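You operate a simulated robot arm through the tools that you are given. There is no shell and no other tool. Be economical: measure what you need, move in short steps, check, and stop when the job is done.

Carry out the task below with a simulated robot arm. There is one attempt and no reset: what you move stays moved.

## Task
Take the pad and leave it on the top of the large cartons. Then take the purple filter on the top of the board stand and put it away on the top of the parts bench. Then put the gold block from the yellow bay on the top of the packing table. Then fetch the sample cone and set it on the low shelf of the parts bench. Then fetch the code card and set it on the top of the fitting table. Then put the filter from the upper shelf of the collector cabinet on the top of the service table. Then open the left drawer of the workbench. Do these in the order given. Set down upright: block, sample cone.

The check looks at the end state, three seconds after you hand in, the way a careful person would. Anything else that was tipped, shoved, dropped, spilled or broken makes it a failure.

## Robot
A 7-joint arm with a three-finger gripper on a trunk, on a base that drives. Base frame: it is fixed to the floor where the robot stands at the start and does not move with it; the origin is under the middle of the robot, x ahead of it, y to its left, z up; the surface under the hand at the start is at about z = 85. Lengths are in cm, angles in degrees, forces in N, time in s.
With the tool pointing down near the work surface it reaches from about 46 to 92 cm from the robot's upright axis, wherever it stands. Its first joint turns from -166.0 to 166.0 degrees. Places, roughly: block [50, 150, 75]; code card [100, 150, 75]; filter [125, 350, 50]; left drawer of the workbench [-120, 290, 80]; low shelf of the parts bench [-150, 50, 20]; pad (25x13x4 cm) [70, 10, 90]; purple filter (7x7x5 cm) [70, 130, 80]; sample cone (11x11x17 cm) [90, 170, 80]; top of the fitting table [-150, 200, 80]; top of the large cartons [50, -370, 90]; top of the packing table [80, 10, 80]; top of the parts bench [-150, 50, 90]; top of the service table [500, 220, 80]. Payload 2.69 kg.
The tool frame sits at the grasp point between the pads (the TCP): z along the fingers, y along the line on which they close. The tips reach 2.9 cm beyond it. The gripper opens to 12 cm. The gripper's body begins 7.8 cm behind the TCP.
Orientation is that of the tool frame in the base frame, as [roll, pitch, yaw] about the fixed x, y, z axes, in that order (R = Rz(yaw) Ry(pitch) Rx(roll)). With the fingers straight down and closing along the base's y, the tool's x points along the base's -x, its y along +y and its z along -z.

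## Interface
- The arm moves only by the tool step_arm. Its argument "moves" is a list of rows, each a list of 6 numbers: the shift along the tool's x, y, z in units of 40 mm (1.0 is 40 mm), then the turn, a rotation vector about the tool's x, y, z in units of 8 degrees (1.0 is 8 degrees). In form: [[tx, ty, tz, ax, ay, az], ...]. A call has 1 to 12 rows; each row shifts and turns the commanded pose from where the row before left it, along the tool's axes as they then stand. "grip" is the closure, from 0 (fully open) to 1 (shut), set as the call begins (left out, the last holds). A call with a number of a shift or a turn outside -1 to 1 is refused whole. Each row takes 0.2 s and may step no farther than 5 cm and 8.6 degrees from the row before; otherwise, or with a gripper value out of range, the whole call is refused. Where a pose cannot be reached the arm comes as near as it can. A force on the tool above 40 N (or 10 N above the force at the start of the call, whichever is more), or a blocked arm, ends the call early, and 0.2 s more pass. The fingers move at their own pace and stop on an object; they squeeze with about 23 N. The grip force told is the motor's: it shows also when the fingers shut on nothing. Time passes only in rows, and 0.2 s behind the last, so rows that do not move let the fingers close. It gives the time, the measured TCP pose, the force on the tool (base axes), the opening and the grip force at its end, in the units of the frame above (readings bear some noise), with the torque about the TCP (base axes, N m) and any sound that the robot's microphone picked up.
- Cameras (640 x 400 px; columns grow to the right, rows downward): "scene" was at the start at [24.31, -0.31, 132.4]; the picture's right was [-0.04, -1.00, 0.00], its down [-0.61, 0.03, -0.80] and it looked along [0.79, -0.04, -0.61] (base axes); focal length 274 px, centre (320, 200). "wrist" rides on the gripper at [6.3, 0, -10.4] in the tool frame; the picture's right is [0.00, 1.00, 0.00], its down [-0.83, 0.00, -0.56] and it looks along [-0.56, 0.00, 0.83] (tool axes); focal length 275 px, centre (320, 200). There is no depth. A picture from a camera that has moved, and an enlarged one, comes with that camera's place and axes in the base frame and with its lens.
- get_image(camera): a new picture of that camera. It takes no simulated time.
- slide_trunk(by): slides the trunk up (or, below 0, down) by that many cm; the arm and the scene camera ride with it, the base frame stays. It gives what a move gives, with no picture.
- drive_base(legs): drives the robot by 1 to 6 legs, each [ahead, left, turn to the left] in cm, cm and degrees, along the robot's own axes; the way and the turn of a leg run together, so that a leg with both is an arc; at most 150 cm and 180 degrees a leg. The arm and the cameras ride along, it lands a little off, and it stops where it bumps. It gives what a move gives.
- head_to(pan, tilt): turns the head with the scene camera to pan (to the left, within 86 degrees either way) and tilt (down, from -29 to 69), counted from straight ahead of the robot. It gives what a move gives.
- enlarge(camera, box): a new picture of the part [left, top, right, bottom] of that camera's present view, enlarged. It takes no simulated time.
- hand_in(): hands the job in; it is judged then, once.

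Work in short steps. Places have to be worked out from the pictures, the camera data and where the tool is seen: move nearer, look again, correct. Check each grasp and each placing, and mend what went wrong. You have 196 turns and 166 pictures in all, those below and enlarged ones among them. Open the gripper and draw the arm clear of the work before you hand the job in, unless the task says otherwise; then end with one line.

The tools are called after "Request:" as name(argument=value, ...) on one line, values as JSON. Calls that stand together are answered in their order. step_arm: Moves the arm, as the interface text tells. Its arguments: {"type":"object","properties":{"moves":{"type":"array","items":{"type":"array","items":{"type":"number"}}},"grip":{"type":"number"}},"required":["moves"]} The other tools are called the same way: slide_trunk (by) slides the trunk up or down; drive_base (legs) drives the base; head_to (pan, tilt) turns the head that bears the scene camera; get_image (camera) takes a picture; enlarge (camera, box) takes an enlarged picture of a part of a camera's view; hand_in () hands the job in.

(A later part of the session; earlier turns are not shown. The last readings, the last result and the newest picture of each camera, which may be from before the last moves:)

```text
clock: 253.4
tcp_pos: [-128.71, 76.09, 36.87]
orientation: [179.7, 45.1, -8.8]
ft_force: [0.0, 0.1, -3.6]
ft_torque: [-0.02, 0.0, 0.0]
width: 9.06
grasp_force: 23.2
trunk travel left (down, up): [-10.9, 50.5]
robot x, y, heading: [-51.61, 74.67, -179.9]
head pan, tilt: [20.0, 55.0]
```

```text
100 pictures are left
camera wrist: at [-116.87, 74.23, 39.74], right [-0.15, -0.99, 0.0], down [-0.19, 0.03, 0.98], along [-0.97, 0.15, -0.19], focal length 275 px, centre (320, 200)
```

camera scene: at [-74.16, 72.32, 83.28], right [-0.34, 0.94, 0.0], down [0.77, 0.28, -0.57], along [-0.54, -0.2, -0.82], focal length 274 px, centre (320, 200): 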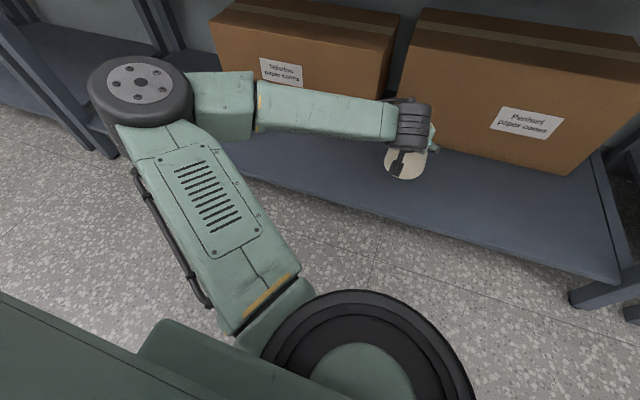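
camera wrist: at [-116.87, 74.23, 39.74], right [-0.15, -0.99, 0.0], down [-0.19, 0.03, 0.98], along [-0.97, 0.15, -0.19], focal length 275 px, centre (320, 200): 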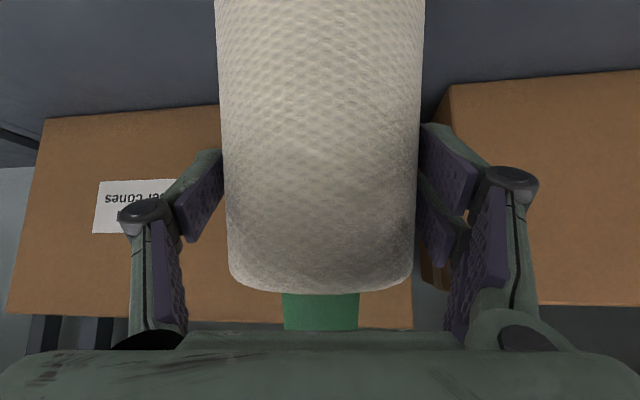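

Clear all round. I lower the cone onto the shelf, finishing with fine steps.

Request:
step_arm(moves=[[0.3, 0, 0.3, 0, 0, 0], [0.3, 0, 0.3, 0, 0, 0], [0.3, 0, 0.3, 0, 0, 0], [0.15, 0, 0.15, 0, 0, 0]])

Request:
step_arm(moves=[[0.06, 0, 0.06, 0, 0, 0], [0.06, 0, 0.06, 0, 0, 0], [0.06, 0, 0.06, 0, 0, 0], [0.06, 0, 0.06, 0, 0, 0], [0.06, 0, 0.06, 0, 0, 0], [0.06, 0, 0.06, 0, 0, 0], [0.06, 0, 0.06, 0, 0, 0]])

```text
clock: 254.4
tcp_pos: [-128.64, 75.83, 30.88]
orientation: [179.8, 45.2, -8.9]
ft_force: [0.2, -1.0, -3.0]
ft_torque: [-0.04, -0.03, 0.0]
width: 9.05
grasp_force: 22.9
trunk travel left (down, up): [-10.9, 50.5]
robot x, y, heading: [-51.89, 74.31, -180.0]
head pan, tilt: [20.0, 55.0]
```

```text
clock: 256.0
tcp_pos: [-128.61, 75.97, 28.52]
orientation: [179.9, 45.1, -8.7]
ft_force: [0.5, -0.7, -1.9]
ft_torque: [-0.07, -0.02, 0.03]
width: 9.03
grasp_force: 23.1
trunk travel left (down, up): [-10.9, 50.5]
robot x, y, heading: [-51.92, 74.85, -179.8]
head pan, tilt: [20.0, 55.0]
```

No contact yet, so I continue in fine steps.

Request:
step_arm(moves=[[0.05, 0, 0.05, 0, 0, 0], [0.05, 0, 0.05, 0, 0, 0], [0.05, 0, 0.05, 0, 0, 0], [0.05, 0, 0.05, 0, 0, 0], [0.05, 0, 0.05, 0, 0, 0]])

Request:
get_image(camera="scene")

```text
clock: 257.2
tcp_pos: [-128.59, 75.92, 27.4]
orientation: [179.5, 45.3, -8.9]
ft_force: [1.2, -3.6, 25.8]
ft_torque: [-0.14, 0.2, -0.09]
width: 9.29
grasp_force: 23.3
trunk travel left (down, up): [-10.9, 50.5]
robot x, y, heading: [-51.8, 74.73, -180.0]
head pan, tilt: [20.0, 55.0]
```

```text
99 pictures are left
camera scene: at [-74.03, 72.31, 83.34], right [-0.34, 0.94, 0.0], down [0.77, 0.28, -0.58], along [-0.54, -0.2, -0.82], focal length 274 px, centre (320, 200)
```

scene: 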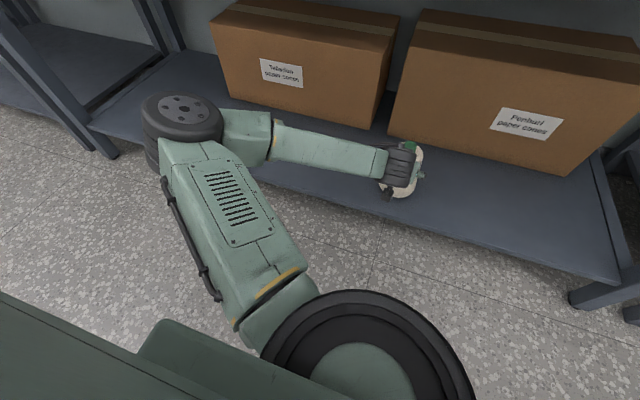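

Contact made, about 26 N. I ease up slightly, open fully and retreat along the tool axis.

Request:
step_arm(moves=[[-0.03, 0, -0.03, 0, 0, 0], [0, 0, 0, 0, 0, 0], [0, 0, 0, 0, 0, 0], [0, 0, 0, 0, 0, 0], [0, 0, 0, 0, 0, 0]], grip=0)

Request:
step_arm(moves=[[0, 0, -0.3, 0, 0, 0], [0, 0, -0.6, 0, 0, 0], [0, 0, -0.8, 0, 0, 0], [0, 0, -0.8, 0, 0, 0], [0, 0, -0.8, 0, 0, 0]])

Request:
get_image(camera="wrist")

Request:
get_image(camera="scene")

```text
clock: 258.4
tcp_pos: [-128.64, 76.02, 27.33]
orientation: [179.7, 45.2, -8.7]
ft_force: [0.2, 0.1, 0.0]
ft_torque: [0.0, -0.03, 0.0]
width: 11.99
grasp_force: 0.0
trunk travel left (down, up): [-10.9, 50.5]
robot x, y, heading: [-51.77, 74.69, -179.8]
head pan, tilt: [20.0, 55.0]
```

```text
clock: 259.6
tcp_pos: [-119.34, 74.56, 36.81]
orientation: [179.7, 45.2, -8.8]
ft_force: [0.1, 0.7, -0.1]
ft_torque: [0.0, -0.02, 0.01]
width: 12.02
grasp_force: 0.1
trunk travel left (down, up): [-10.9, 50.5]
robot x, y, heading: [-51.63, 74.7, -180.2]
head pan, tilt: [20.0, 55.0]
```

```text
98 pictures are left
camera wrist: at [-107.61, 72.72, 39.55], right [-0.15, -0.99, 0.0], down [-0.19, 0.03, 0.98], along [-0.97, 0.14, -0.19], focal length 275 px, centre (320, 200)
```

wrist: 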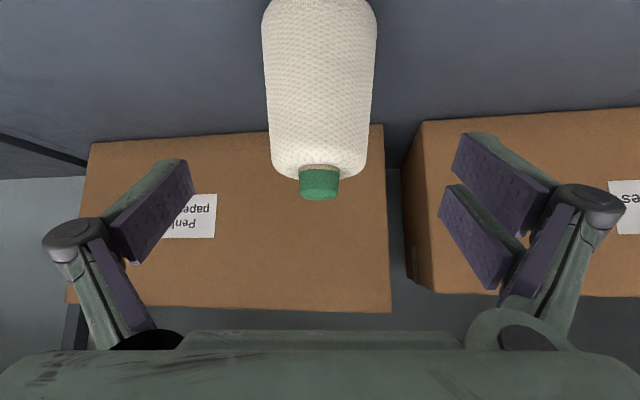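

```text
97 pictures are left
camera scene: at [-74.15, 72.32, 83.27], right [-0.34, 0.94, 0.0], down [0.77, 0.28, -0.57], along [-0.54, -0.2, -0.82], focal length 274 px, centre (320, 200)
```

scene: 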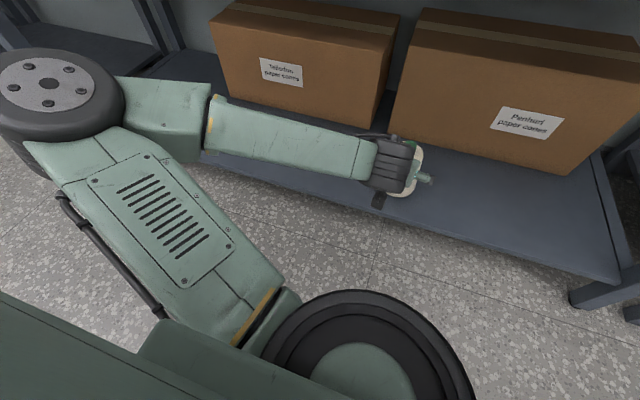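

The cone stands upright on the low shelf. I retreat further, drive back and raise the trunk.

Request:
step_arm(moves=[[0, 0, -0.8, 0, 0, 0], [0, 0, -0.8, 0, 0, 0], [0, 0, -0.8, 0, 0, 0]])

Request:
drive_base(legs=[[-35, 0, 0]])

Request:
slide_trunk(by=40)

Request:
slide_trunk(by=6.6)

Request:
head_to(pan=0, tilt=25)

Request:
get_image(camera="scene")

```text
clock: 260.5
tcp_pos: [-116.35, 80.69, 44.01]
orientation: [-174.4, 45.1, -14.7]
ft_force: [0.5, -1.2, -0.4]
ft_torque: [-0.02, -0.03, -0.02]
width: 12.0
grasp_force: 0.1
out of reach, approached as far as the arm can: row 1, 2, 3
trunk travel left (down, up): [-10.9, 50.5]
robot x, y, heading: [-51.85, 74.84, -180.0]
head pan, tilt: [20.0, 55.0]
stopped in row 3: the arm was blocked; the commanded pose is now the measured one
```

```text
clock: 262.8
tcp_pos: [-81.55, 80.78, 43.91]
orientation: [-174.5, 45.1, -14.5]
ft_force: [0.0, 0.1, 0.0]
ft_torque: [-0.02, -0.01, 0.01]
width: 12.02
grasp_force: 0.1
trunk travel left (down, up): [-10.9, 50.5]
robot x, y, heading: [-16.92, 74.48, -179.8]
head pan, tilt: [20.0, 55.0]
```

```text
clock: 266.6
tcp_pos: [-81.48, 80.83, 83.93]
orientation: [-174.4, 45.1, -14.5]
ft_force: [-0.1, 0.5, 0.2]
ft_torque: [0.01, 0.0, -0.01]
width: 12.01
grasp_force: 0.1
trunk travel left (down, up): [-50.9, 10.5]
robot x, y, heading: [-16.84, 74.56, -179.8]
head pan, tilt: [20.0, 55.0]
```

```text
clock: 267.7
tcp_pos: [-81.52, 80.81, 90.58]
orientation: [-174.3, 45.1, -14.4]
ft_force: [0.3, -0.7, 0.2]
ft_torque: [0.0, -0.03, 0.02]
width: 12.01
grasp_force: 0.0
trunk travel left (down, up): [-57.5, 3.9]
robot x, y, heading: [-16.97, 74.86, -179.8]
head pan, tilt: [20.0, 55.0]
```

```text
clock: 268.6
tcp_pos: [-81.42, 80.7, 90.71]
orientation: [-174.3, 45.1, -14.4]
ft_force: [0.3, -0.5, 0.0]
ft_torque: [-0.01, -0.02, -0.01]
width: 11.98
grasp_force: 0.0
trunk travel left (down, up): [-57.5, 3.9]
robot x, y, heading: [-16.84, 74.94, -179.9]
head pan, tilt: [0.0, 25.0]
```

```text
96 pictures are left
camera scene: at [-41.78, 74.85, 134.28], right [0.0, 1.0, 0.0], down [0.42, 0.0, -0.91], along [-0.91, 0.0, -0.42], focal length 274 px, centre (320, 200)
```

scene: 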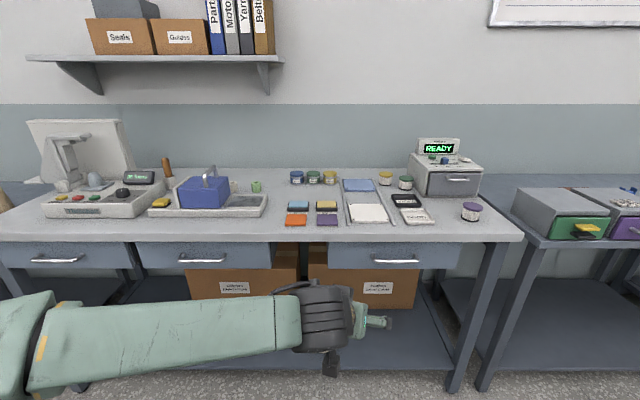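

Next is the code card at about (94, 154.6) on the stand, with its long side roughly along y. I'll reach it from the stand's +y side. First I straighten the wrist to point down and raise the hand.

Request:
step_arm(moves=[[0, 0, 0, -0.71, 0, 0], [-0.5, 0, -0.5, 0, 0, 0], [-0.5, 0, -0.5, 0, 0, 0], [-0.5, 0, -0.5, 0, 0, 0], [-0.5, 0, -0.5, 0, 0, 0], [-0.4, 0, -0.4, 0, 0, 0]])

Request:
step_arm(moves=[[0, 0, 0, 0, 1, 0], [0, 0, 0, 0, 1, 0], [0, 0, 0, 0, 1, 0], [0, 0, 0, 0, 1, 0], [0, 0, 0, 0, 1, 0], [0, 0, 0, 0, 0.64, 0], [0, 0, 0, 0, 0, -0.9], [0, 0, 0, 0, 0, -0.9]])

```text
clock: 270.0
tcp_pos: [-81.61, 83.19, 103.93]
orientation: [-179.0, 44.6, -17.1]
ft_force: [0.8, -0.5, -0.2]
ft_torque: [0.01, -0.01, 0.04]
width: 12.02
grasp_force: 0.0
out of reach, approached as far as the arm can: row 1
trunk travel left (down, up): [-57.5, 3.9]
robot x, y, heading: [-17.16, 74.59, -179.8]
head pan, tilt: [0.0, 25.0]
```

```text
clock: 271.8
tcp_pos: [-81.76, 80.77, 104.22]
orientation: [180.0, -0.1, 0.1]
ft_force: [0.4, 0.3, 0.1]
ft_torque: [0.0, 0.0, 0.03]
width: 12.02
grasp_force: 0.0
trunk travel left (down, up): [-57.5, 3.9]
robot x, y, heading: [-16.91, 75.16, -180.1]
head pan, tilt: [0.0, 25.0]
```

The hand points down at a safe height. I turn to face -y, back up to y≈230, then strafe to x≈94.

Request:
drive_base(legs=[[0, 0, 90], [-150, 0, 0], [-5, 112, 0]])

Request:
head_to(pan=0, tilt=40)

Request:
get_image(camera="scene")

Request:
get_image(camera="wrist")

```text
clock: 291.7
tcp_pos: [88.13, 165.62, 104.35]
orientation: [179.9, 0.0, 90.1]
ft_force: [0.0, -0.8, 1.3]
ft_torque: [0.01, 0.0, 0.0]
width: 11.97
grasp_force: 0.1
trunk travel left (down, up): [-57.5, 3.9]
robot x, y, heading: [94.28, 230.21, -89.5]
head pan, tilt: [0.0, 25.0]
```

```text
clock: 292.5
tcp_pos: [88.24, 165.5, 104.34]
orientation: [179.8, 0.1, 90.2]
ft_force: [0.0, 0.4, 0.7]
ft_torque: [-0.04, -0.02, 0.0]
width: 12.01
grasp_force: 0.0
trunk travel left (down, up): [-57.5, 3.9]
robot x, y, heading: [93.84, 230.94, -89.9]
head pan, tilt: [0.0, 40.0]
```

```text
95 pictures are left
camera scene: at [94.17, 206.51, 131.96], right [-1.0, 0.0, 0.0], down [0.0, 0.64, -0.77], along [0.0, -0.77, -0.64], focal length 274 px, centre (320, 200)
```

scene: 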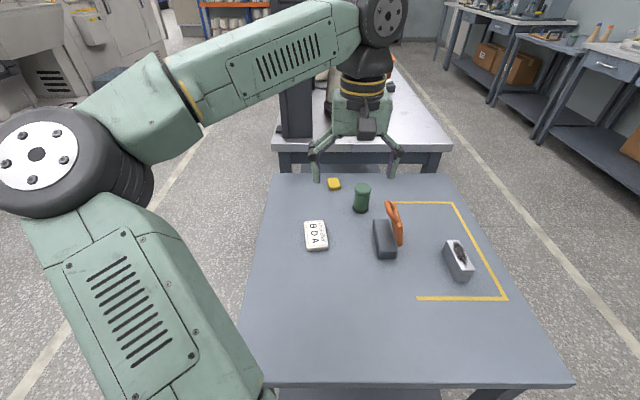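

```text
94 pictures are left
camera wrist: at [88.17, 171.9, 114.71], right [1.0, 0.01, 0.0], down [0.0, -0.83, 0.56], along [0.0, -0.56, -0.83], focal length 275 px, centre (320, 200)
```

wrist: 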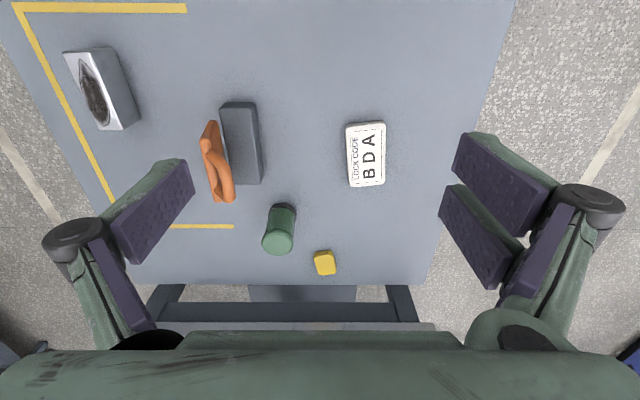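

The card is at about (95.4, 153.9), turned about 7°. I align and come down above it with a 9 cm opening.

Request:
step_arm(moves=[[-0.75, 0.45, 0, 0, 0, 0], [-0.75, 0.45, 0, 0, 0, 0], [-0.75, 0.45, 0, 0, 0, 0], [-0.68, 0.45, 0, 0, 0, -0.85], [0, 0, 0.95, 0, 0, 0], [0, 0, 0.95, 0, 0, 0], [0, 0, 0.95, 0, 0, 0], [0, 0, 0.95, 0, 0, 0], [0, 0, 0.8, 0, 0, 0]], grip=0.25)

Request:
get_image(camera="wrist")

```text
clock: 294.5
tcp_pos: [95.26, 153.85, 85.97]
orientation: [180.0, 0.0, 96.9]
ft_force: [0.5, -0.7, -0.1]
ft_torque: [-0.01, -0.03, 0.02]
width: 9.01
grasp_force: 0.0
trunk travel left (down, up): [-57.5, 3.9]
robot x, y, heading: [93.66, 230.79, -89.8]
head pan, tilt: [0.0, 40.0]
```

```text
93 pictures are left
camera wrist: at [94.66, 160.08, 96.31], right [0.99, 0.12, 0.0], down [0.1, -0.82, 0.56], along [0.07, -0.55, -0.83], focal length 275 px, centre (320, 200)
```

wrist: 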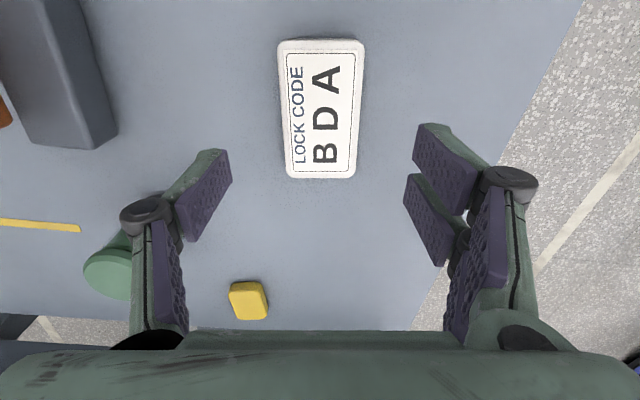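

Card centred and aligned. I lower to just above the table and close.

Request:
step_arm(moves=[[-0.08, 0, 0.8, 0, 0, 0], [0, 0, 0.8, 0, 0, 0], [0, 0, 0.4, 0, 0, 0], [0, 0, 0.15, 0, 0, 0], [0, 0, 0.05, 0, 0, 0]])

Request:
step_arm(moves=[[0, 0, 0, 0, 0, 0], [0, 0, 0, 0, 0, 0], [0, 0, 0, 0, 0, 0], [0, 0, 0, 0, 0, 0], [0, 0, 0, 0, 0, 0]], grip=1)

Request:
get_image(camera="wrist")

```text
clock: 295.7
tcp_pos: [95.44, 153.6, 77.1]
orientation: [179.8, 0.0, 97.0]
ft_force: [0.1, -0.3, 0.5]
ft_torque: [0.03, -0.01, -0.02]
width: 8.97
grasp_force: 0.1
trunk travel left (down, up): [-57.5, 3.9]
robot x, y, heading: [93.94, 230.61, -89.8]
head pan, tilt: [0.0, 40.0]
```

```text
clock: 296.9
tcp_pos: [95.54, 153.41, 77.14]
orientation: [179.9, 0.1, 96.9]
ft_force: [0.3, -1.6, 0.2]
ft_torque: [-0.01, -0.07, 0.04]
width: 5.94
grasp_force: 22.8
trunk travel left (down, up): [-57.5, 3.9]
robot x, y, heading: [93.91, 230.42, -89.5]
head pan, tilt: [0.0, 40.0]
```

```text
92 pictures are left
camera wrist: at [94.69, 159.83, 87.5], right [0.99, 0.12, 0.0], down [0.1, -0.82, 0.56], along [0.07, -0.55, -0.83], focal length 275 px, centre (320, 200)
```

wrist: 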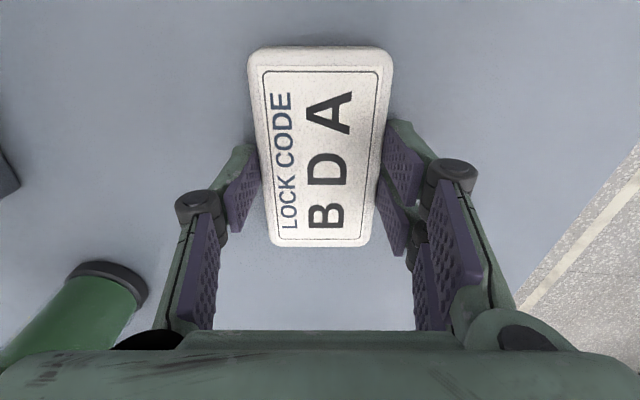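

Gripped at 5.9 cm. I lift slowly and check.

Request:
step_arm(moves=[[0, 0, -0.05, 0, 0, 0], [0, 0, -0.1, 0, 0, 0], [0, 0, -0.2, 0, 0, 0], [0, 0, -0.3, 0, 0, 0], [0, 0, -0.4, 0, 0, 0], [0, 0, -0.5, 0, 0, 0], [0, 0, -0.5, 0, 0, 0], [0, 0, -0.5, 0, 0, 0], [0, 0, -0.5, 0, 0, 0], [0, 0, -0.5, 0, 0, 0], [0, 0, -0.5, 0, 0, 0], [0, 0, -0.5, 0, 0, 0]])

Request:
get_image(camera="wrist")

```text
clock: 299.5
tcp_pos: [95.37, 153.46, 95.3]
orientation: [179.9, 0.1, 96.8]
ft_force: [-0.1, -0.8, -1.3]
ft_torque: [0.02, 0.03, 0.0]
width: 5.95
grasp_force: 22.7
trunk travel left (down, up): [-57.5, 3.9]
robot x, y, heading: [94.24, 230.41, -89.9]
head pan, tilt: [0.0, 40.0]
```

```text
91 pictures are left
camera wrist: at [94.68, 159.78, 105.71], right [0.99, 0.12, 0.0], down [0.1, -0.83, 0.56], along [0.07, -0.55, -0.83], focal length 275 px, centre (320, 200)
```

wrist: 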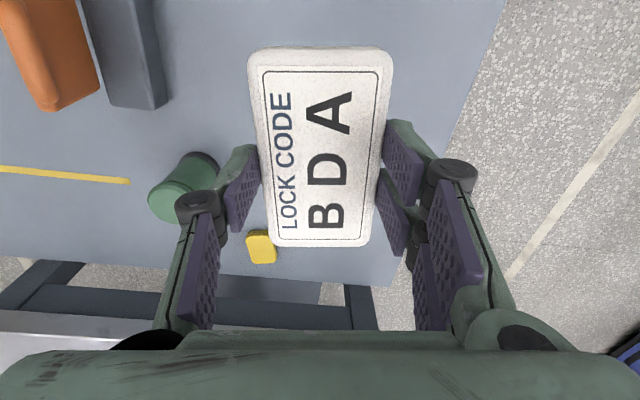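

The card is held. I raise, retract and drive to face the fitting table.

Request:
step_arm(moves=[[0, 0, -0.8, 0, 0, 0], [0, 0, -0.8, 0, 0, 0], [0, 0, -0.8, 0, 0, 0], [0, 0, -0.6, 0, 0, 0], [0.8, 0, 0, 0, 0, 0], [0.8, 0, 0, 0, 0, 0], [0.8, 0, 0, 0, 0, 0], [0.6, 0, 0, 0, 0, 0]])

Request:
drive_base(legs=[[0, -134, 0], [0, 0, -90]])

Request:
head_to(pan=0, tilt=30)

Request:
get_image(camera="scene")

```text
clock: 301.3
tcp_pos: [93.97, 165.52, 107.33]
orientation: [179.9, 0.0, 96.9]
ft_force: [0.3, -0.7, -0.2]
ft_torque: [0.02, -0.03, 0.0]
width: 5.93
grasp_force: 22.7
trunk travel left (down, up): [-57.5, 3.9]
robot x, y, heading: [94.5, 230.27, -89.8]
head pan, tilt: [0.0, 40.0]
```

```text
clock: 315.8
tcp_pos: [-104.33, 230.66, 107.19]
orientation: [179.9, 0.0, 6.6]
ft_force: [-0.4, -0.5, -0.5]
ft_torque: [0.02, 0.02, 0.02]
width: 5.92
grasp_force: 22.9
trunk travel left (down, up): [-57.5, 3.9]
robot x, y, heading: [-39.19, 230.67, 179.8]
head pan, tilt: [0.0, 40.0]
```

```text
clock: 316.5
tcp_pos: [-104.27, 230.68, 107.31]
orientation: [180.0, 0.1, 6.6]
ft_force: [-0.6, -0.7, -1.2]
ft_torque: [0.0, 0.01, -0.02]
width: 5.95
grasp_force: 23.1
trunk travel left (down, up): [-57.5, 3.9]
robot x, y, heading: [-39.0, 230.48, 180.1]
head pan, tilt: [0.0, 30.0]
```

```text
90 pictures are left
camera scene: at [-63.82, 230.47, 133.48], right [0.0, 1.0, 0.0], down [0.5, 0.0, -0.87], along [-0.87, 0.0, -0.5], focal length 274 px, centre (320, 200)
```

scene: 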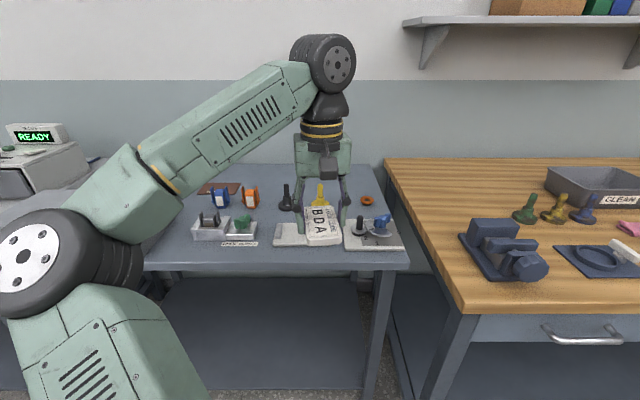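

I check the wrist view and then shift to see the part hidden by the arm.

Request:
get_image(camera="wrist")

Request:
drive_base(legs=[[0, 45, 0]])

Request:
get_image(camera="scene")

Request:
get_image(camera="wrist")

```text
89 pictures are left
camera wrist: at [-98.01, 231.45, 117.74], right [0.12, -0.99, 0.0], down [-0.83, -0.1, 0.56], along [-0.55, -0.07, -0.83], focal length 275 px, centre (320, 200)
```

wrist: 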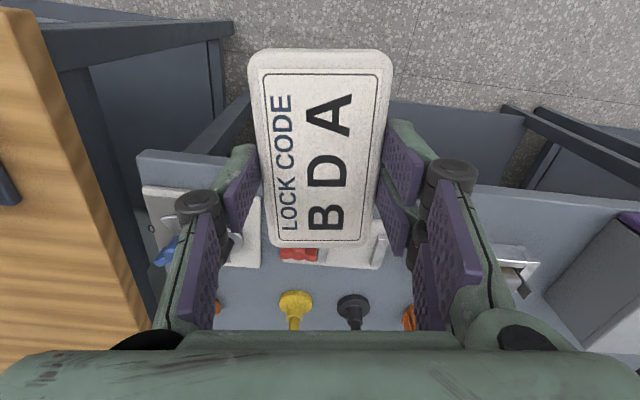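

```text
clock: 320.5
tcp_pos: [-104.34, 185.36, 107.29]
orientation: [179.9, 0.0, 6.8]
ft_force: [0.2, 0.6, -0.3]
ft_torque: [-0.02, -0.02, 0.01]
width: 5.94
grasp_force: 23.4
trunk travel left (down, up): [-57.5, 3.9]
robot x, y, heading: [-39.17, 185.35, -179.7]
head pan, tilt: [0.0, 30.0]
```

```text
88 pictures are left
camera scene: at [-63.82, 185.27, 133.48], right [0.0, 1.0, 0.0], down [0.5, 0.0, -0.87], along [-0.87, 0.0, -0.5], focal length 274 px, centre (320, 200)
```

scene: 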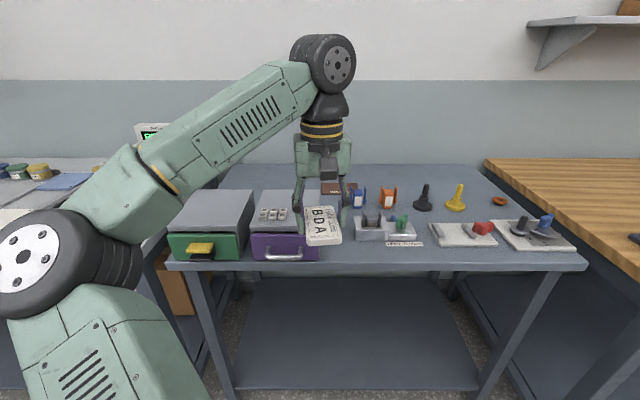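

```text
87 pictures are left
camera wrist: at [-98.01, 186.16, 117.74], right [0.12, -0.99, 0.0], down [-0.83, -0.1, 0.56], along [-0.55, -0.07, -0.83], focal length 275 px, centre (320, 200)
```

wrist: 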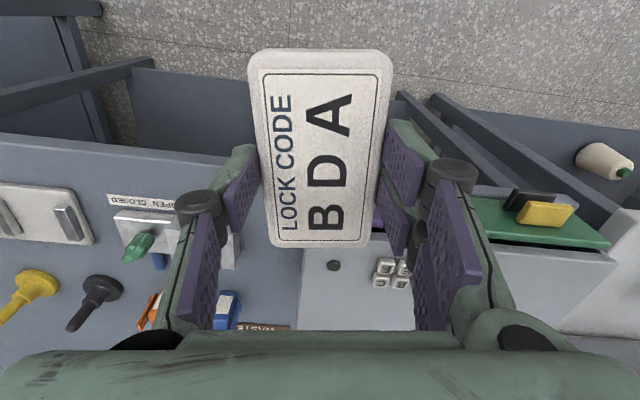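

The best free spot is the front strip between the purple drawer box and the "OPEN CLOSED" label, around (-119, 197). There the card should lie with its long side along y. I rotate the wrist and shift.

Request:
step_arm(moves=[[0, 0, 0, 0, 0, -1], [0, 0, 0, 0, 0, -1], [0, 0, 0, 0, 0, -1], [0, 0, 0, 0, 0, -1], [0, 0, 0, 0, 0, -1], [0, 0, 0, 0, 0, -1], [0, 0, 0, 0, 0, -1], [0, 0, 0, 0, 0, -1], [0, 0, 0, 0, 0, -1], [0, 0, 0, 0, 0, -1], [0, 0, 0, 0, 0, -0.4]])

Request:
drive_base(legs=[[9, -12, 0]])

Request:
get_image(camera="scene")

Request:
get_image(camera="wrist")

```text
clock: 322.9
tcp_pos: [-104.26, 185.48, 107.42]
orientation: [179.9, 0.0, 90.1]
ft_force: [0.2, 0.1, 0.0]
ft_torque: [-0.02, 0.02, 0.0]
width: 5.94
grasp_force: 23.3
trunk travel left (down, up): [-57.5, 3.9]
robot x, y, heading: [-39.08, 185.0, -179.8]
head pan, tilt: [0.0, 30.0]
```

```text
clock: 324.5
tcp_pos: [-113.25, 197.47, 107.3]
orientation: [180.0, 0.1, 89.9]
ft_force: [0.3, -0.9, -0.4]
ft_torque: [0.0, -0.03, 0.04]
width: 5.91
grasp_force: 23.1
trunk travel left (down, up): [-57.5, 3.9]
robot x, y, heading: [-48.15, 197.35, -180.0]
head pan, tilt: [0.0, 30.0]
```

```text
86 pictures are left
camera scene: at [-72.86, 197.4, 133.48], right [0.0, 1.0, 0.0], down [0.5, 0.0, -0.87], along [-0.87, 0.0, -0.5], focal length 274 px, centre (320, 200)
```

scene: 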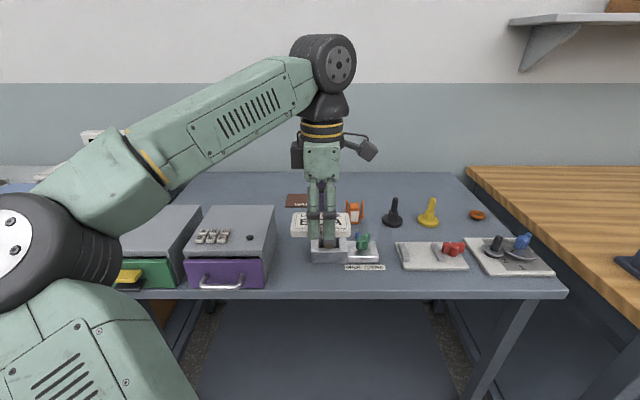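

```text
85 pictures are left
camera wrist: at [-113.33, 203.86, 117.72], right [1.0, 0.0, 0.0], down [0.0, -0.83, 0.56], along [0.0, -0.56, -0.83], focal length 275 px, centre (320, 200)
```

wrist: 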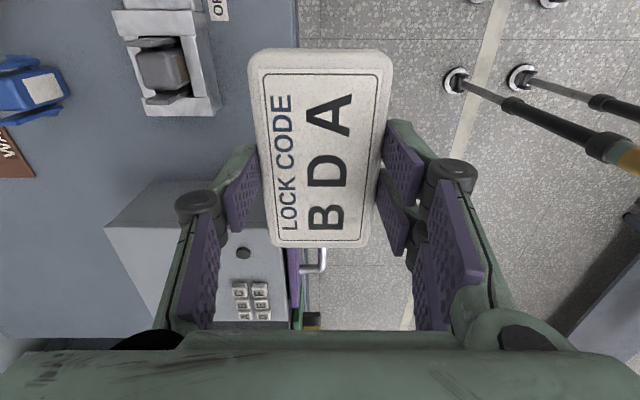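

Good view: the table edge is at x=-115.5, the switch box front at -124, and the purple box side at y=185. I place the card at about (-119.2, 192.3) and descend.

Request:
step_arm(moves=[[-0.65, -0.75, 0, 0, 0, 0], [-0.65, -0.74, 0, 0, 0, 0], [0, 0, 0.8, 0, 0, 0], [0, 0, 0.8, 0, 0, 0], [0, 0, 0.8, 0, 0, 0], [0, 0, 0.8, 0, 0, 0], [0, 0, 0.7, 0, 0, 0]])

Request:
get_image(camera="wrist")

Request:
get_image(camera="scene")

```text
clock: 326.1
tcp_pos: [-119.34, 192.15, 91.78]
orientation: [180.0, 0.1, 89.9]
ft_force: [-0.3, -0.4, -0.6]
ft_torque: [-0.03, 0.01, -0.02]
width: 5.93
grasp_force: 22.6
trunk travel left (down, up): [-57.5, 3.9]
robot x, y, heading: [-48.41, 197.15, -180.0]
head pan, tilt: [0.0, 30.0]
```

```text
84 pictures are left
camera wrist: at [-119.27, 198.48, 102.14], right [1.0, 0.0, 0.0], down [0.0, -0.83, 0.56], along [0.0, -0.56, -0.83], focal length 275 px, centre (320, 200)
```

wrist: 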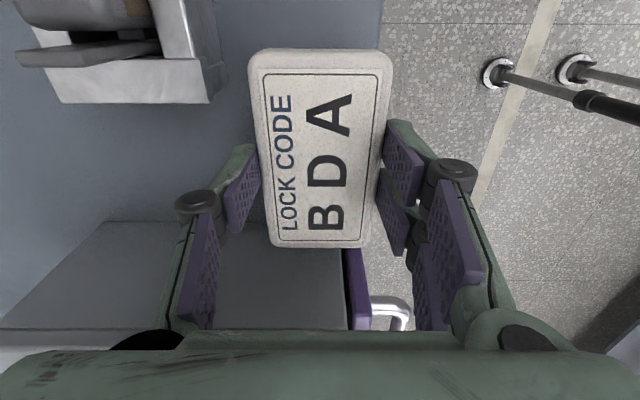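

```text
83 pictures are left
camera scene: at [-72.85, 197.37, 133.48], right [0.0, 1.0, 0.0], down [0.5, 0.0, -0.87], along [-0.87, 0.0, -0.5], focal length 274 px, centre (320, 200)
```

scene: 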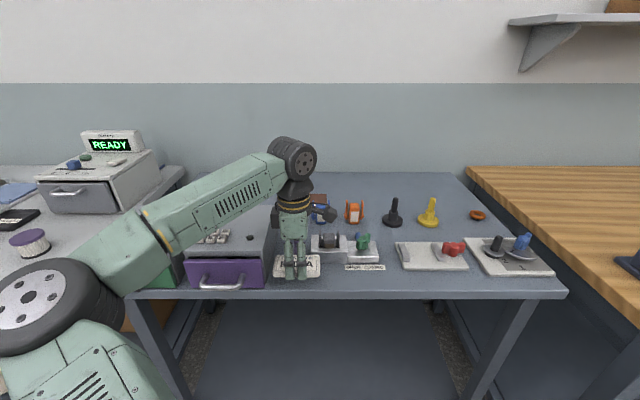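

The card clears the purple box by about 1.7 cm. I lower it gently to contact.

Request:
step_arm(moves=[[0, 0, 0.4, 0, 0, 0], [0, 0, 0.25, 0, 0, 0], [0, 0, 0.1, 0, 0, 0], [0, 0, 0.06, 0, 0, 0], [0, 0, 0.06, 0, 0, 0], [0, 0, 0.06, 0, 0, 0], [0, 0, 0.06, 0, 0, 0], [0, 0, 0.06, 0, 0, 0]])

```text
clock: 327.9
tcp_pos: [-119.34, 192.36, 87.78]
orientation: [-179.8, 0.1, 89.9]
ft_force: [-2.4, -0.3, 16.9]
ft_torque: [-0.05, 0.03, 0.0]
width: 5.94
grasp_force: 22.7
trunk travel left (down, up): [-57.5, 3.9]
robot x, y, heading: [-48.1, 197.68, -179.9]
head pan, tilt: [0.0, 30.0]
```

Contact at z 87.8. I open only to about 7 cm because of the switch box, then rise.

Request:
step_arm(moves=[[0, 0, -0.02, 0, 0, 0], [0, 0, 0, 0, 0, 0], [0, 0, 0, 0, 0, 0], [0, 0, -0.2, 0, 0, 0], [0, 0, -0.6, 0, 0, 0], [0, 0, -0.9, 0, 0, 0], [0, 0, -0.9, 0, 0, 0], [0, 0, -0.9, 0, 0, 0], [0, 0, -0.9, 0, 0, 0], [0, 0.9, -0.5, 0, 0, 0], [0, 0.9, 0, 0, 0, 0]], grip=0.41)

Request:
get_image(camera="wrist")

Request:
get_image(camera="scene")

```text
clock: 330.3
tcp_pos: [-112.07, 192.33, 107.35]
orientation: [180.0, 0.1, 89.9]
ft_force: [0.1, -0.2, -1.0]
ft_torque: [0.0, 0.0, -0.04]
width: 7.05
grasp_force: 0.1
trunk travel left (down, up): [-57.5, 3.9]
robot x, y, heading: [-48.45, 197.6, -179.8]
head pan, tilt: [0.0, 30.0]
```

```text
82 pictures are left
camera wrist: at [-111.98, 198.65, 117.74], right [1.0, 0.0, 0.0], down [0.0, -0.83, 0.56], along [0.0, -0.56, -0.83], focal length 275 px, centre (320, 200)
```

wrist: 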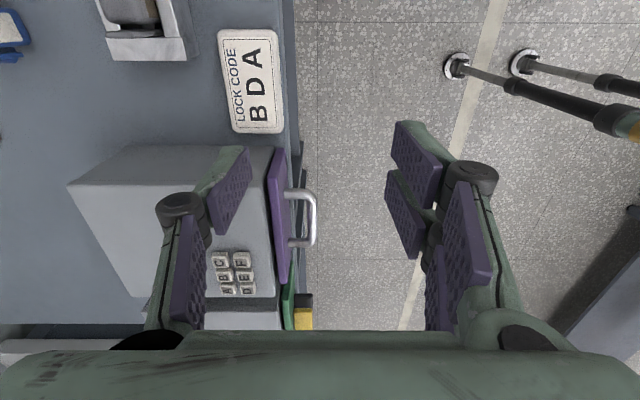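

```text
81 pictures are left
camera scene: at [-72.8, 197.36, 133.49], right [0.0, 1.0, 0.0], down [0.5, 0.0, -0.87], along [-0.87, 0.0, -0.5], focal length 274 px, centre (320, 200)
```

scene: 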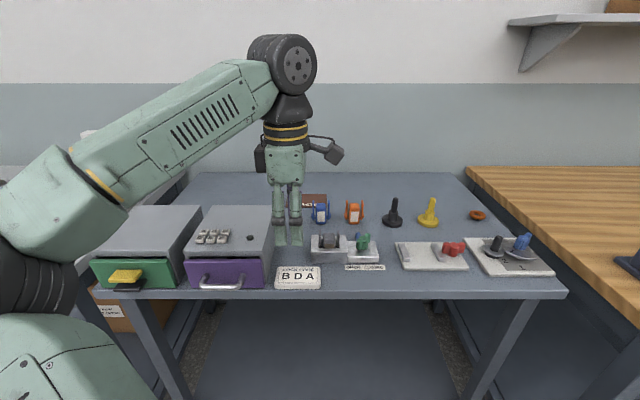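

The card lies safely on the fitting table. Next is the collector cabinet around (125, 350). I back off, turn to face +y and look.

Request:
drive_base(legs=[[-30, 0, 0], [0, 0, -90], [40, -50, 0]])

Request:
head_to(pan=-40, tilt=25)

Request:
get_image(camera="scene")

```text
clock: 340.3
tcp_pos: [26.82, 300.85, 107.35]
orientation: [-180.0, 0.2, 0.2]
ft_force: [-0.3, 0.2, 0.7]
ft_torque: [0.0, 0.01, -0.02]
width: 7.08
grasp_force: 0.1
trunk travel left (down, up): [-57.5, 3.9]
robot x, y, heading: [32.16, 236.99, 90.3]
head pan, tilt: [0.0, 30.0]
```

```text
clock: 341.4
tcp_pos: [26.88, 300.87, 107.34]
orientation: [180.0, 0.1, 0.2]
ft_force: [0.6, -0.8, 0.3]
ft_torque: [-0.03, 0.02, -0.02]
width: 7.06
grasp_force: 0.0
trunk travel left (down, up): [-57.5, 3.9]
robot x, y, heading: [31.94, 237.1, 90.4]
head pan, tilt: [-40.0, 25.0]
```

```text
80 pictures are left
camera scene: at [37.95, 259.84, 134.28], right [0.77, -0.64, 0.0], down [-0.27, -0.33, -0.91], along [0.58, 0.7, -0.42], focal length 274 px, centre (320, 200)
```

scene: 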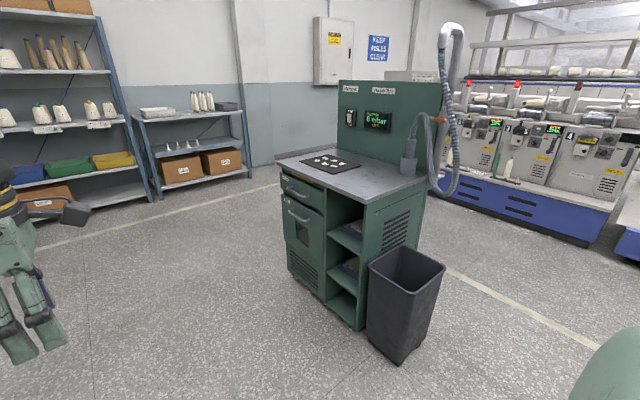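

The cabinet's front faces -x at about x=102, with the open shelves at y≈315–338. I zoom in on them.

Request:
enlarge(camera="scene", box=[270, 150, 450, 340])

```text
2.11 times, centred on (360, 245) of scene
camera zoom: at [37.95, 259.84, 134.28], right [0.77, -0.64, 0.0], down [-0.27, -0.33, -0.91], along [0.58, 0.7, -0.42], focal length 577 px, centre (236, 105)
```

zoom: 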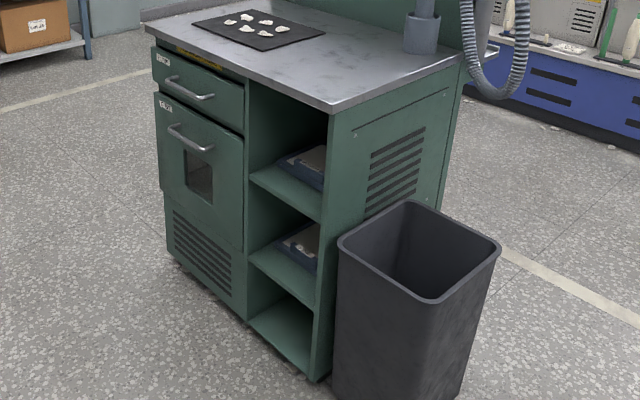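

The cabinet front is nearer x≈124, with the upper bay at y 334–358, z 53–78. I drive in front of it facing +x and lower the trunk to look inside.

Request:
drive_base(legs=[[0, 0, -90.4], [-7, 109, 0]])

Request:
slide_trunk(by=-40)

Request:
head_to(pan=0, tilt=25)

Request:
get_image(camera="scene")

```text
clock: 354.2
tcp_pos: [90.78, 350.81, 107.26]
orientation: [179.8, 0.0, -91.1]
ft_force: [-0.2, -0.2, 0.3]
ft_torque: [-0.02, -0.01, 0.01]
width: 7.1
grasp_force: 0.0
trunk travel left (down, up): [-57.5, 3.9]
robot x, y, heading: [27.0, 346.94, -1.2]
head pan, tilt: [-40.0, 25.0]
```

```text
clock: 358.0
tcp_pos: [90.77, 350.89, 67.26]
orientation: [179.9, 0.1, -91.0]
ft_force: [0.1, 0.1, -1.2]
ft_torque: [-0.01, -0.01, 0.01]
width: 7.1
grasp_force: 0.1
trunk travel left (down, up): [-17.5, 43.9]
robot x, y, heading: [26.98, 347.06, -1.0]
head pan, tilt: [-40.0, 25.0]
```

```text
clock: 359.1
tcp_pos: [90.8, 350.74, 67.24]
orientation: [-180.0, 0.1, -91.1]
ft_force: [0.6, 0.1, 0.5]
ft_torque: [0.01, -0.03, 0.01]
width: 7.08
grasp_force: 0.0
trunk travel left (down, up): [-17.5, 43.9]
robot x, y, heading: [26.73, 346.96, -1.0]
head pan, tilt: [0.0, 25.0]
```

```text
78 pictures are left
camera scene: at [51.74, 346.66, 94.28], right [-0.02, -1.0, 0.0], down [-0.42, 0.01, -0.91], along [0.91, -0.02, -0.42], focal length 274 px, centre (320, 200)
```

scene: 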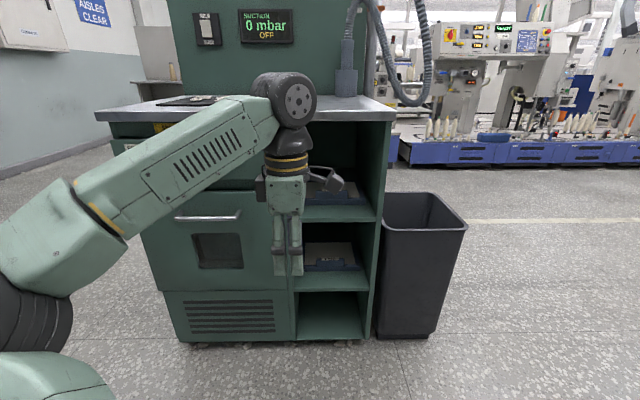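

The hand blocks the bay, so I shift it left to look inside.

Request:
step_arm(moves=[[-0.9, 0, 0, 0, 0, 0], [-0.9, 0, 0, 0, 0, 0], [-0.9, 0, 0, 0, 0, 0], [-0.9, 0, 0, 0, 0, 0], [-0.9, 0, 0, 0, 0, 0]])

Request:
get_image(camera="scene")

Request:
enlarge(camera="scene", box=[280, 100, 400, 300])

```text
clock: 360.3
tcp_pos: [91.2, 368.94, 67.37]
orientation: [180.0, 0.1, -91.2]
ft_force: [0.1, 1.2, -0.3]
ft_torque: [0.01, -0.01, 0.01]
width: 7.08
grasp_force: 0.1
trunk travel left (down, up): [-17.5, 43.9]
robot x, y, heading: [26.77, 347.04, -1.0]
head pan, tilt: [0.0, 25.0]
```

```text
77 pictures are left
camera scene: at [51.74, 346.66, 94.28], right [-0.02, -1.0, 0.0], down [-0.42, 0.01, -0.91], along [0.91, -0.02, -0.42], focal length 274 px, centre (320, 200)
```

scene: 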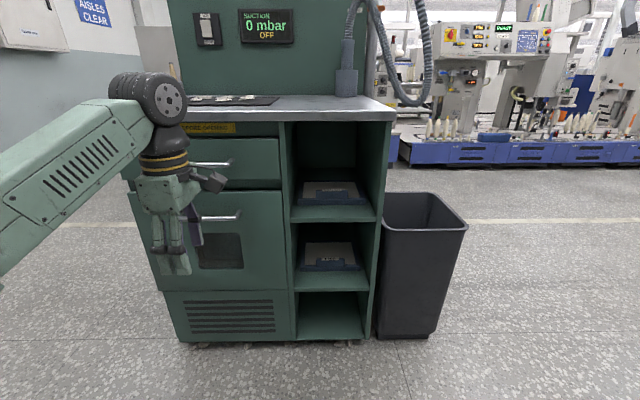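

```text
2.00 times, centred on (340, 200) of scene
camera zoom: at [51.74, 346.66, 94.28], right [-0.02, -1.0, 0.0], down [-0.42, 0.01, -0.91], along [0.91, -0.02, -0.42], focal length 548 px, centre (280, 200)
```

zoom: 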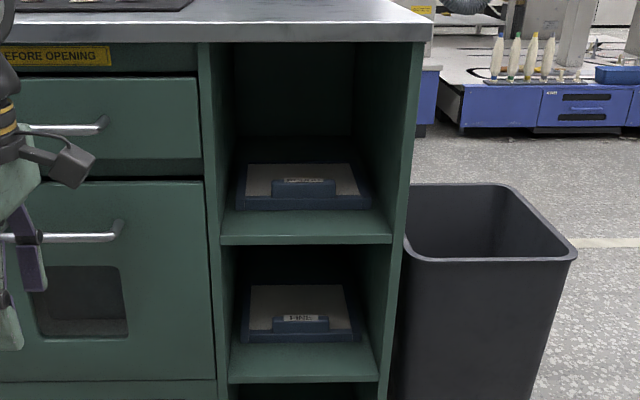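

I zoom further on the upper filter and its handle.

Request:
enlarge(camera="scene", box=[310, 170, 380, 220])

Request:
enlarge(camera="scene", box=[300, 235, 370, 285])

```text
8.00 times, centred on (345, 195) of scene
camera zoom: at [51.74, 346.66, 94.28], right [-0.02, -1.0, 0.0], down [-0.42, 0.01, -0.91], along [0.91, -0.02, -0.42], focal length 2194 px, centre (120, 240)
```

zoom: 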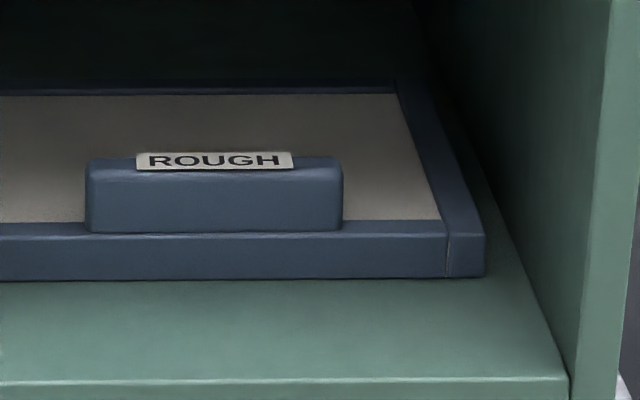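

```text
8.00 times, centred on (335, 260) of scene
camera zoom: at [51.74, 346.66, 94.28], right [-0.02, -1.0, 0.0], down [-0.42, 0.01, -0.91], along [0.91, -0.02, -0.42], focal length 2194 px, centre (200, -280)
```

zoom: 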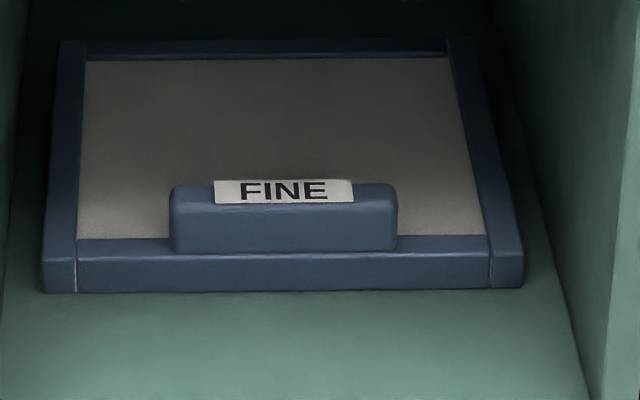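

The filter has a ridge handle about 11 cm wide on its front bar, at x≈139, y≈340.7, z 55–58. I'll grip its two ends with a near-horizontal hand and the camera on top. I reorient the wrist here in the open.

Request:
step_arm(moves=[[0, 0, 0, 0, 0, -1], [0, 0, 0, 0, 0, -1], [0, 0, 0, 0, 0, -1], [0, 0, 0, 0, 0, -1], [0, 0, 0, 0, 0, -1], [0, 0, 0, 0, 0, -1], [0, 0, 0, 0, 0, -1], [0, 0, 0, 0, 0, -1], [0, 0, 0, 0, 0, -1], [0, 0, 0, 0, 0, -1], [0, 0, 0, 0, 0, -1], [0, 0, 0, 0, 0, -0.4]], grip=0)

Request:
step_arm(moves=[[0, 0, 0, 0, 1, 0], [0, 0, 0, 0, 1, 0], [0, 0, 0, 0, 1, 0], [0, 0, 0, 0, 1, 0], [0, 0, 0, 0, 1, 0], [0, 0, 0, 0, 1, 0], [0, 0, 0, 0, 1, 0], [0, 0, 0, 0, 1, 0], [0, 0, 0, 0, 0.75, 0]])

Request:
get_image(camera="wrist")

Request:
get_image(camera="scene")

```text
clock: 362.9
tcp_pos: [91.24, 368.95, 66.25]
orientation: [177.9, 0.3, 0.0]
ft_force: [0.2, -0.3, 0.1]
ft_torque: [0.02, 0.0, -0.01]
width: 12.0
grasp_force: 0.0
trunk travel left (down, up): [-17.5, 43.9]
robot x, y, heading: [26.71, 346.6, -1.0]
head pan, tilt: [0.0, 25.0]
```

```text
clock: 364.9
tcp_pos: [91.23, 368.83, 67.35]
orientation: [-179.7, -70.1, -0.3]
ft_force: [-0.4, 0.8, 0.0]
ft_torque: [-0.04, -0.02, 0.04]
width: 12.02
grasp_force: 0.0
trunk travel left (down, up): [-17.5, 43.9]
robot x, y, heading: [26.91, 347.12, -0.9]
head pan, tilt: [0.0, 25.0]
```

```text
73 pictures are left
camera wrist: at [83.54, 368.8, 76.82], right [0.0, -1.0, 0.0], down [-0.81, 0.0, -0.59], along [0.59, 0.0, -0.81], focal length 275 px, centre (320, 200)
```

wrist: 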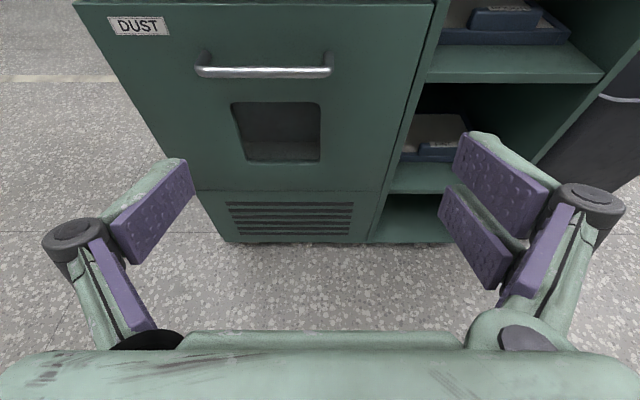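

```text
72 pictures are left
camera scene: at [51.73, 346.66, 94.29], right [-0.02, -1.0, 0.0], down [-0.42, 0.01, -0.91], along [0.91, -0.02, -0.42], focal length 274 px, centre (320, 200)
```

scene: 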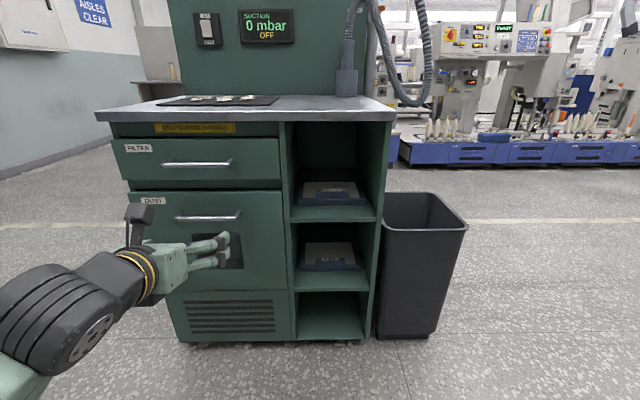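

The posture is good: the forearm is low on the left and the camera is on top. I strafe right to line up with the handle and look.

Request:
drive_base(legs=[[0, -28, 0.5]])

Request:
get_image(camera="wrist")

Request:
get_image(camera="scene")

```text
clock: 367.7
tcp_pos: [90.6, 341.38, 67.27]
orientation: [-179.9, -69.9, 0.4]
ft_force: [-0.7, 0.2, 0.6]
ft_torque: [0.02, 0.03, 0.01]
width: 12.01
grasp_force: 0.1
trunk travel left (down, up): [-17.5, 43.9]
robot x, y, heading: [26.03, 318.97, -0.4]
head pan, tilt: [0.0, 25.0]
```

```text
71 pictures are left
camera wrist: at [83.01, 341.34, 76.8], right [0.01, -1.0, 0.0], down [-0.81, -0.01, -0.59], along [0.59, 0.01, -0.81], focal length 275 px, centre (320, 200)
```

wrist: 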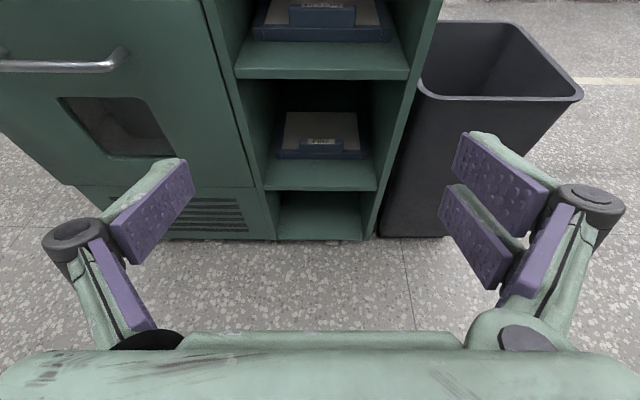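

```text
70 pictures are left
camera scene: at [51.39, 318.86, 94.28], right [-0.01, -1.0, 0.0], down [-0.42, 0.0, -0.91], along [0.91, -0.01, -0.42], focal length 274 px, centre (320, 200)
```

scene: 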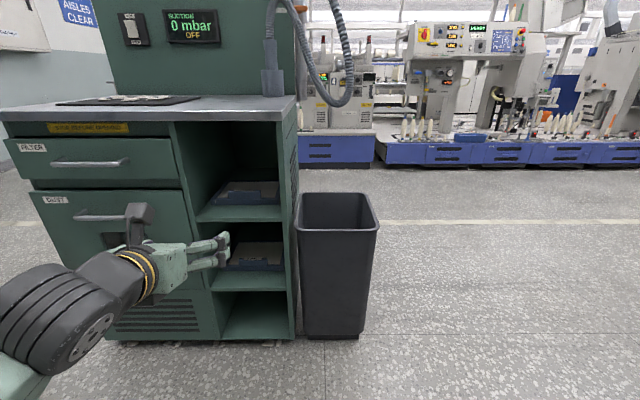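

I measure the handle's width with the wrist zoom.

Request:
enlarge(camera="wrist", box=[240, 0, 400, 60])

```text
4.00 times, centred on (320, 30) of wrist
camera zoom: at [83.01, 341.34, 76.8], right [0.01, -1.0, 0.0], down [-0.81, -0.01, -0.59], along [0.59, 0.01, -0.81], focal length 1101 px, centre (320, 880)
```

zoom: 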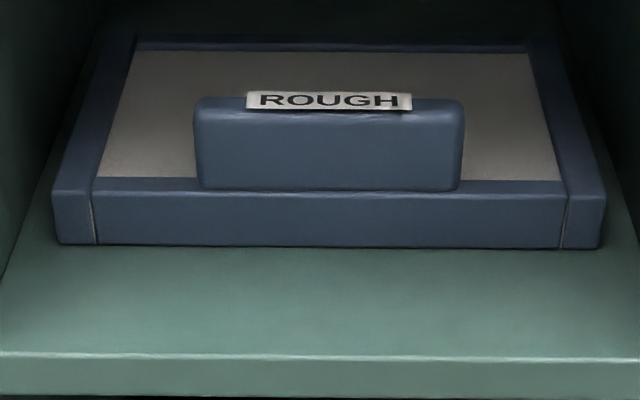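

Triangulating the sill corner suggests the shelf is at z≈55 and closer, which makes the handle about 10.3 cm wide. I confirm with the scene zoom.

Request:
enlarge(camera="scene", box=[180, 160, 300, 235])

```text
5.33 times, centred on (240, 198) of scene
camera zoom: at [51.39, 318.86, 94.28], right [-0.01, -1.0, 0.0], down [-0.42, 0.0, -0.91], along [0.91, -0.01, -0.42], focal length 1462 px, centre (747, 213)
```

zoom: 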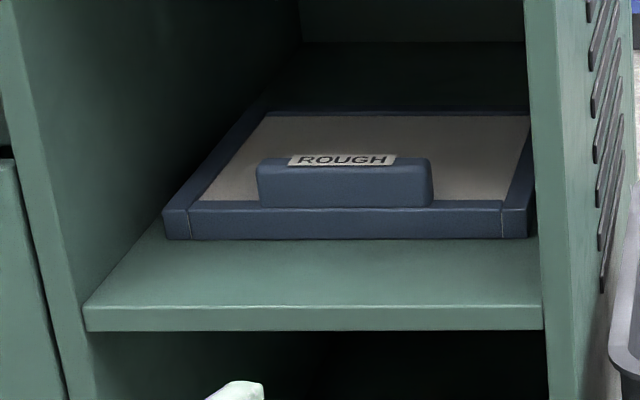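

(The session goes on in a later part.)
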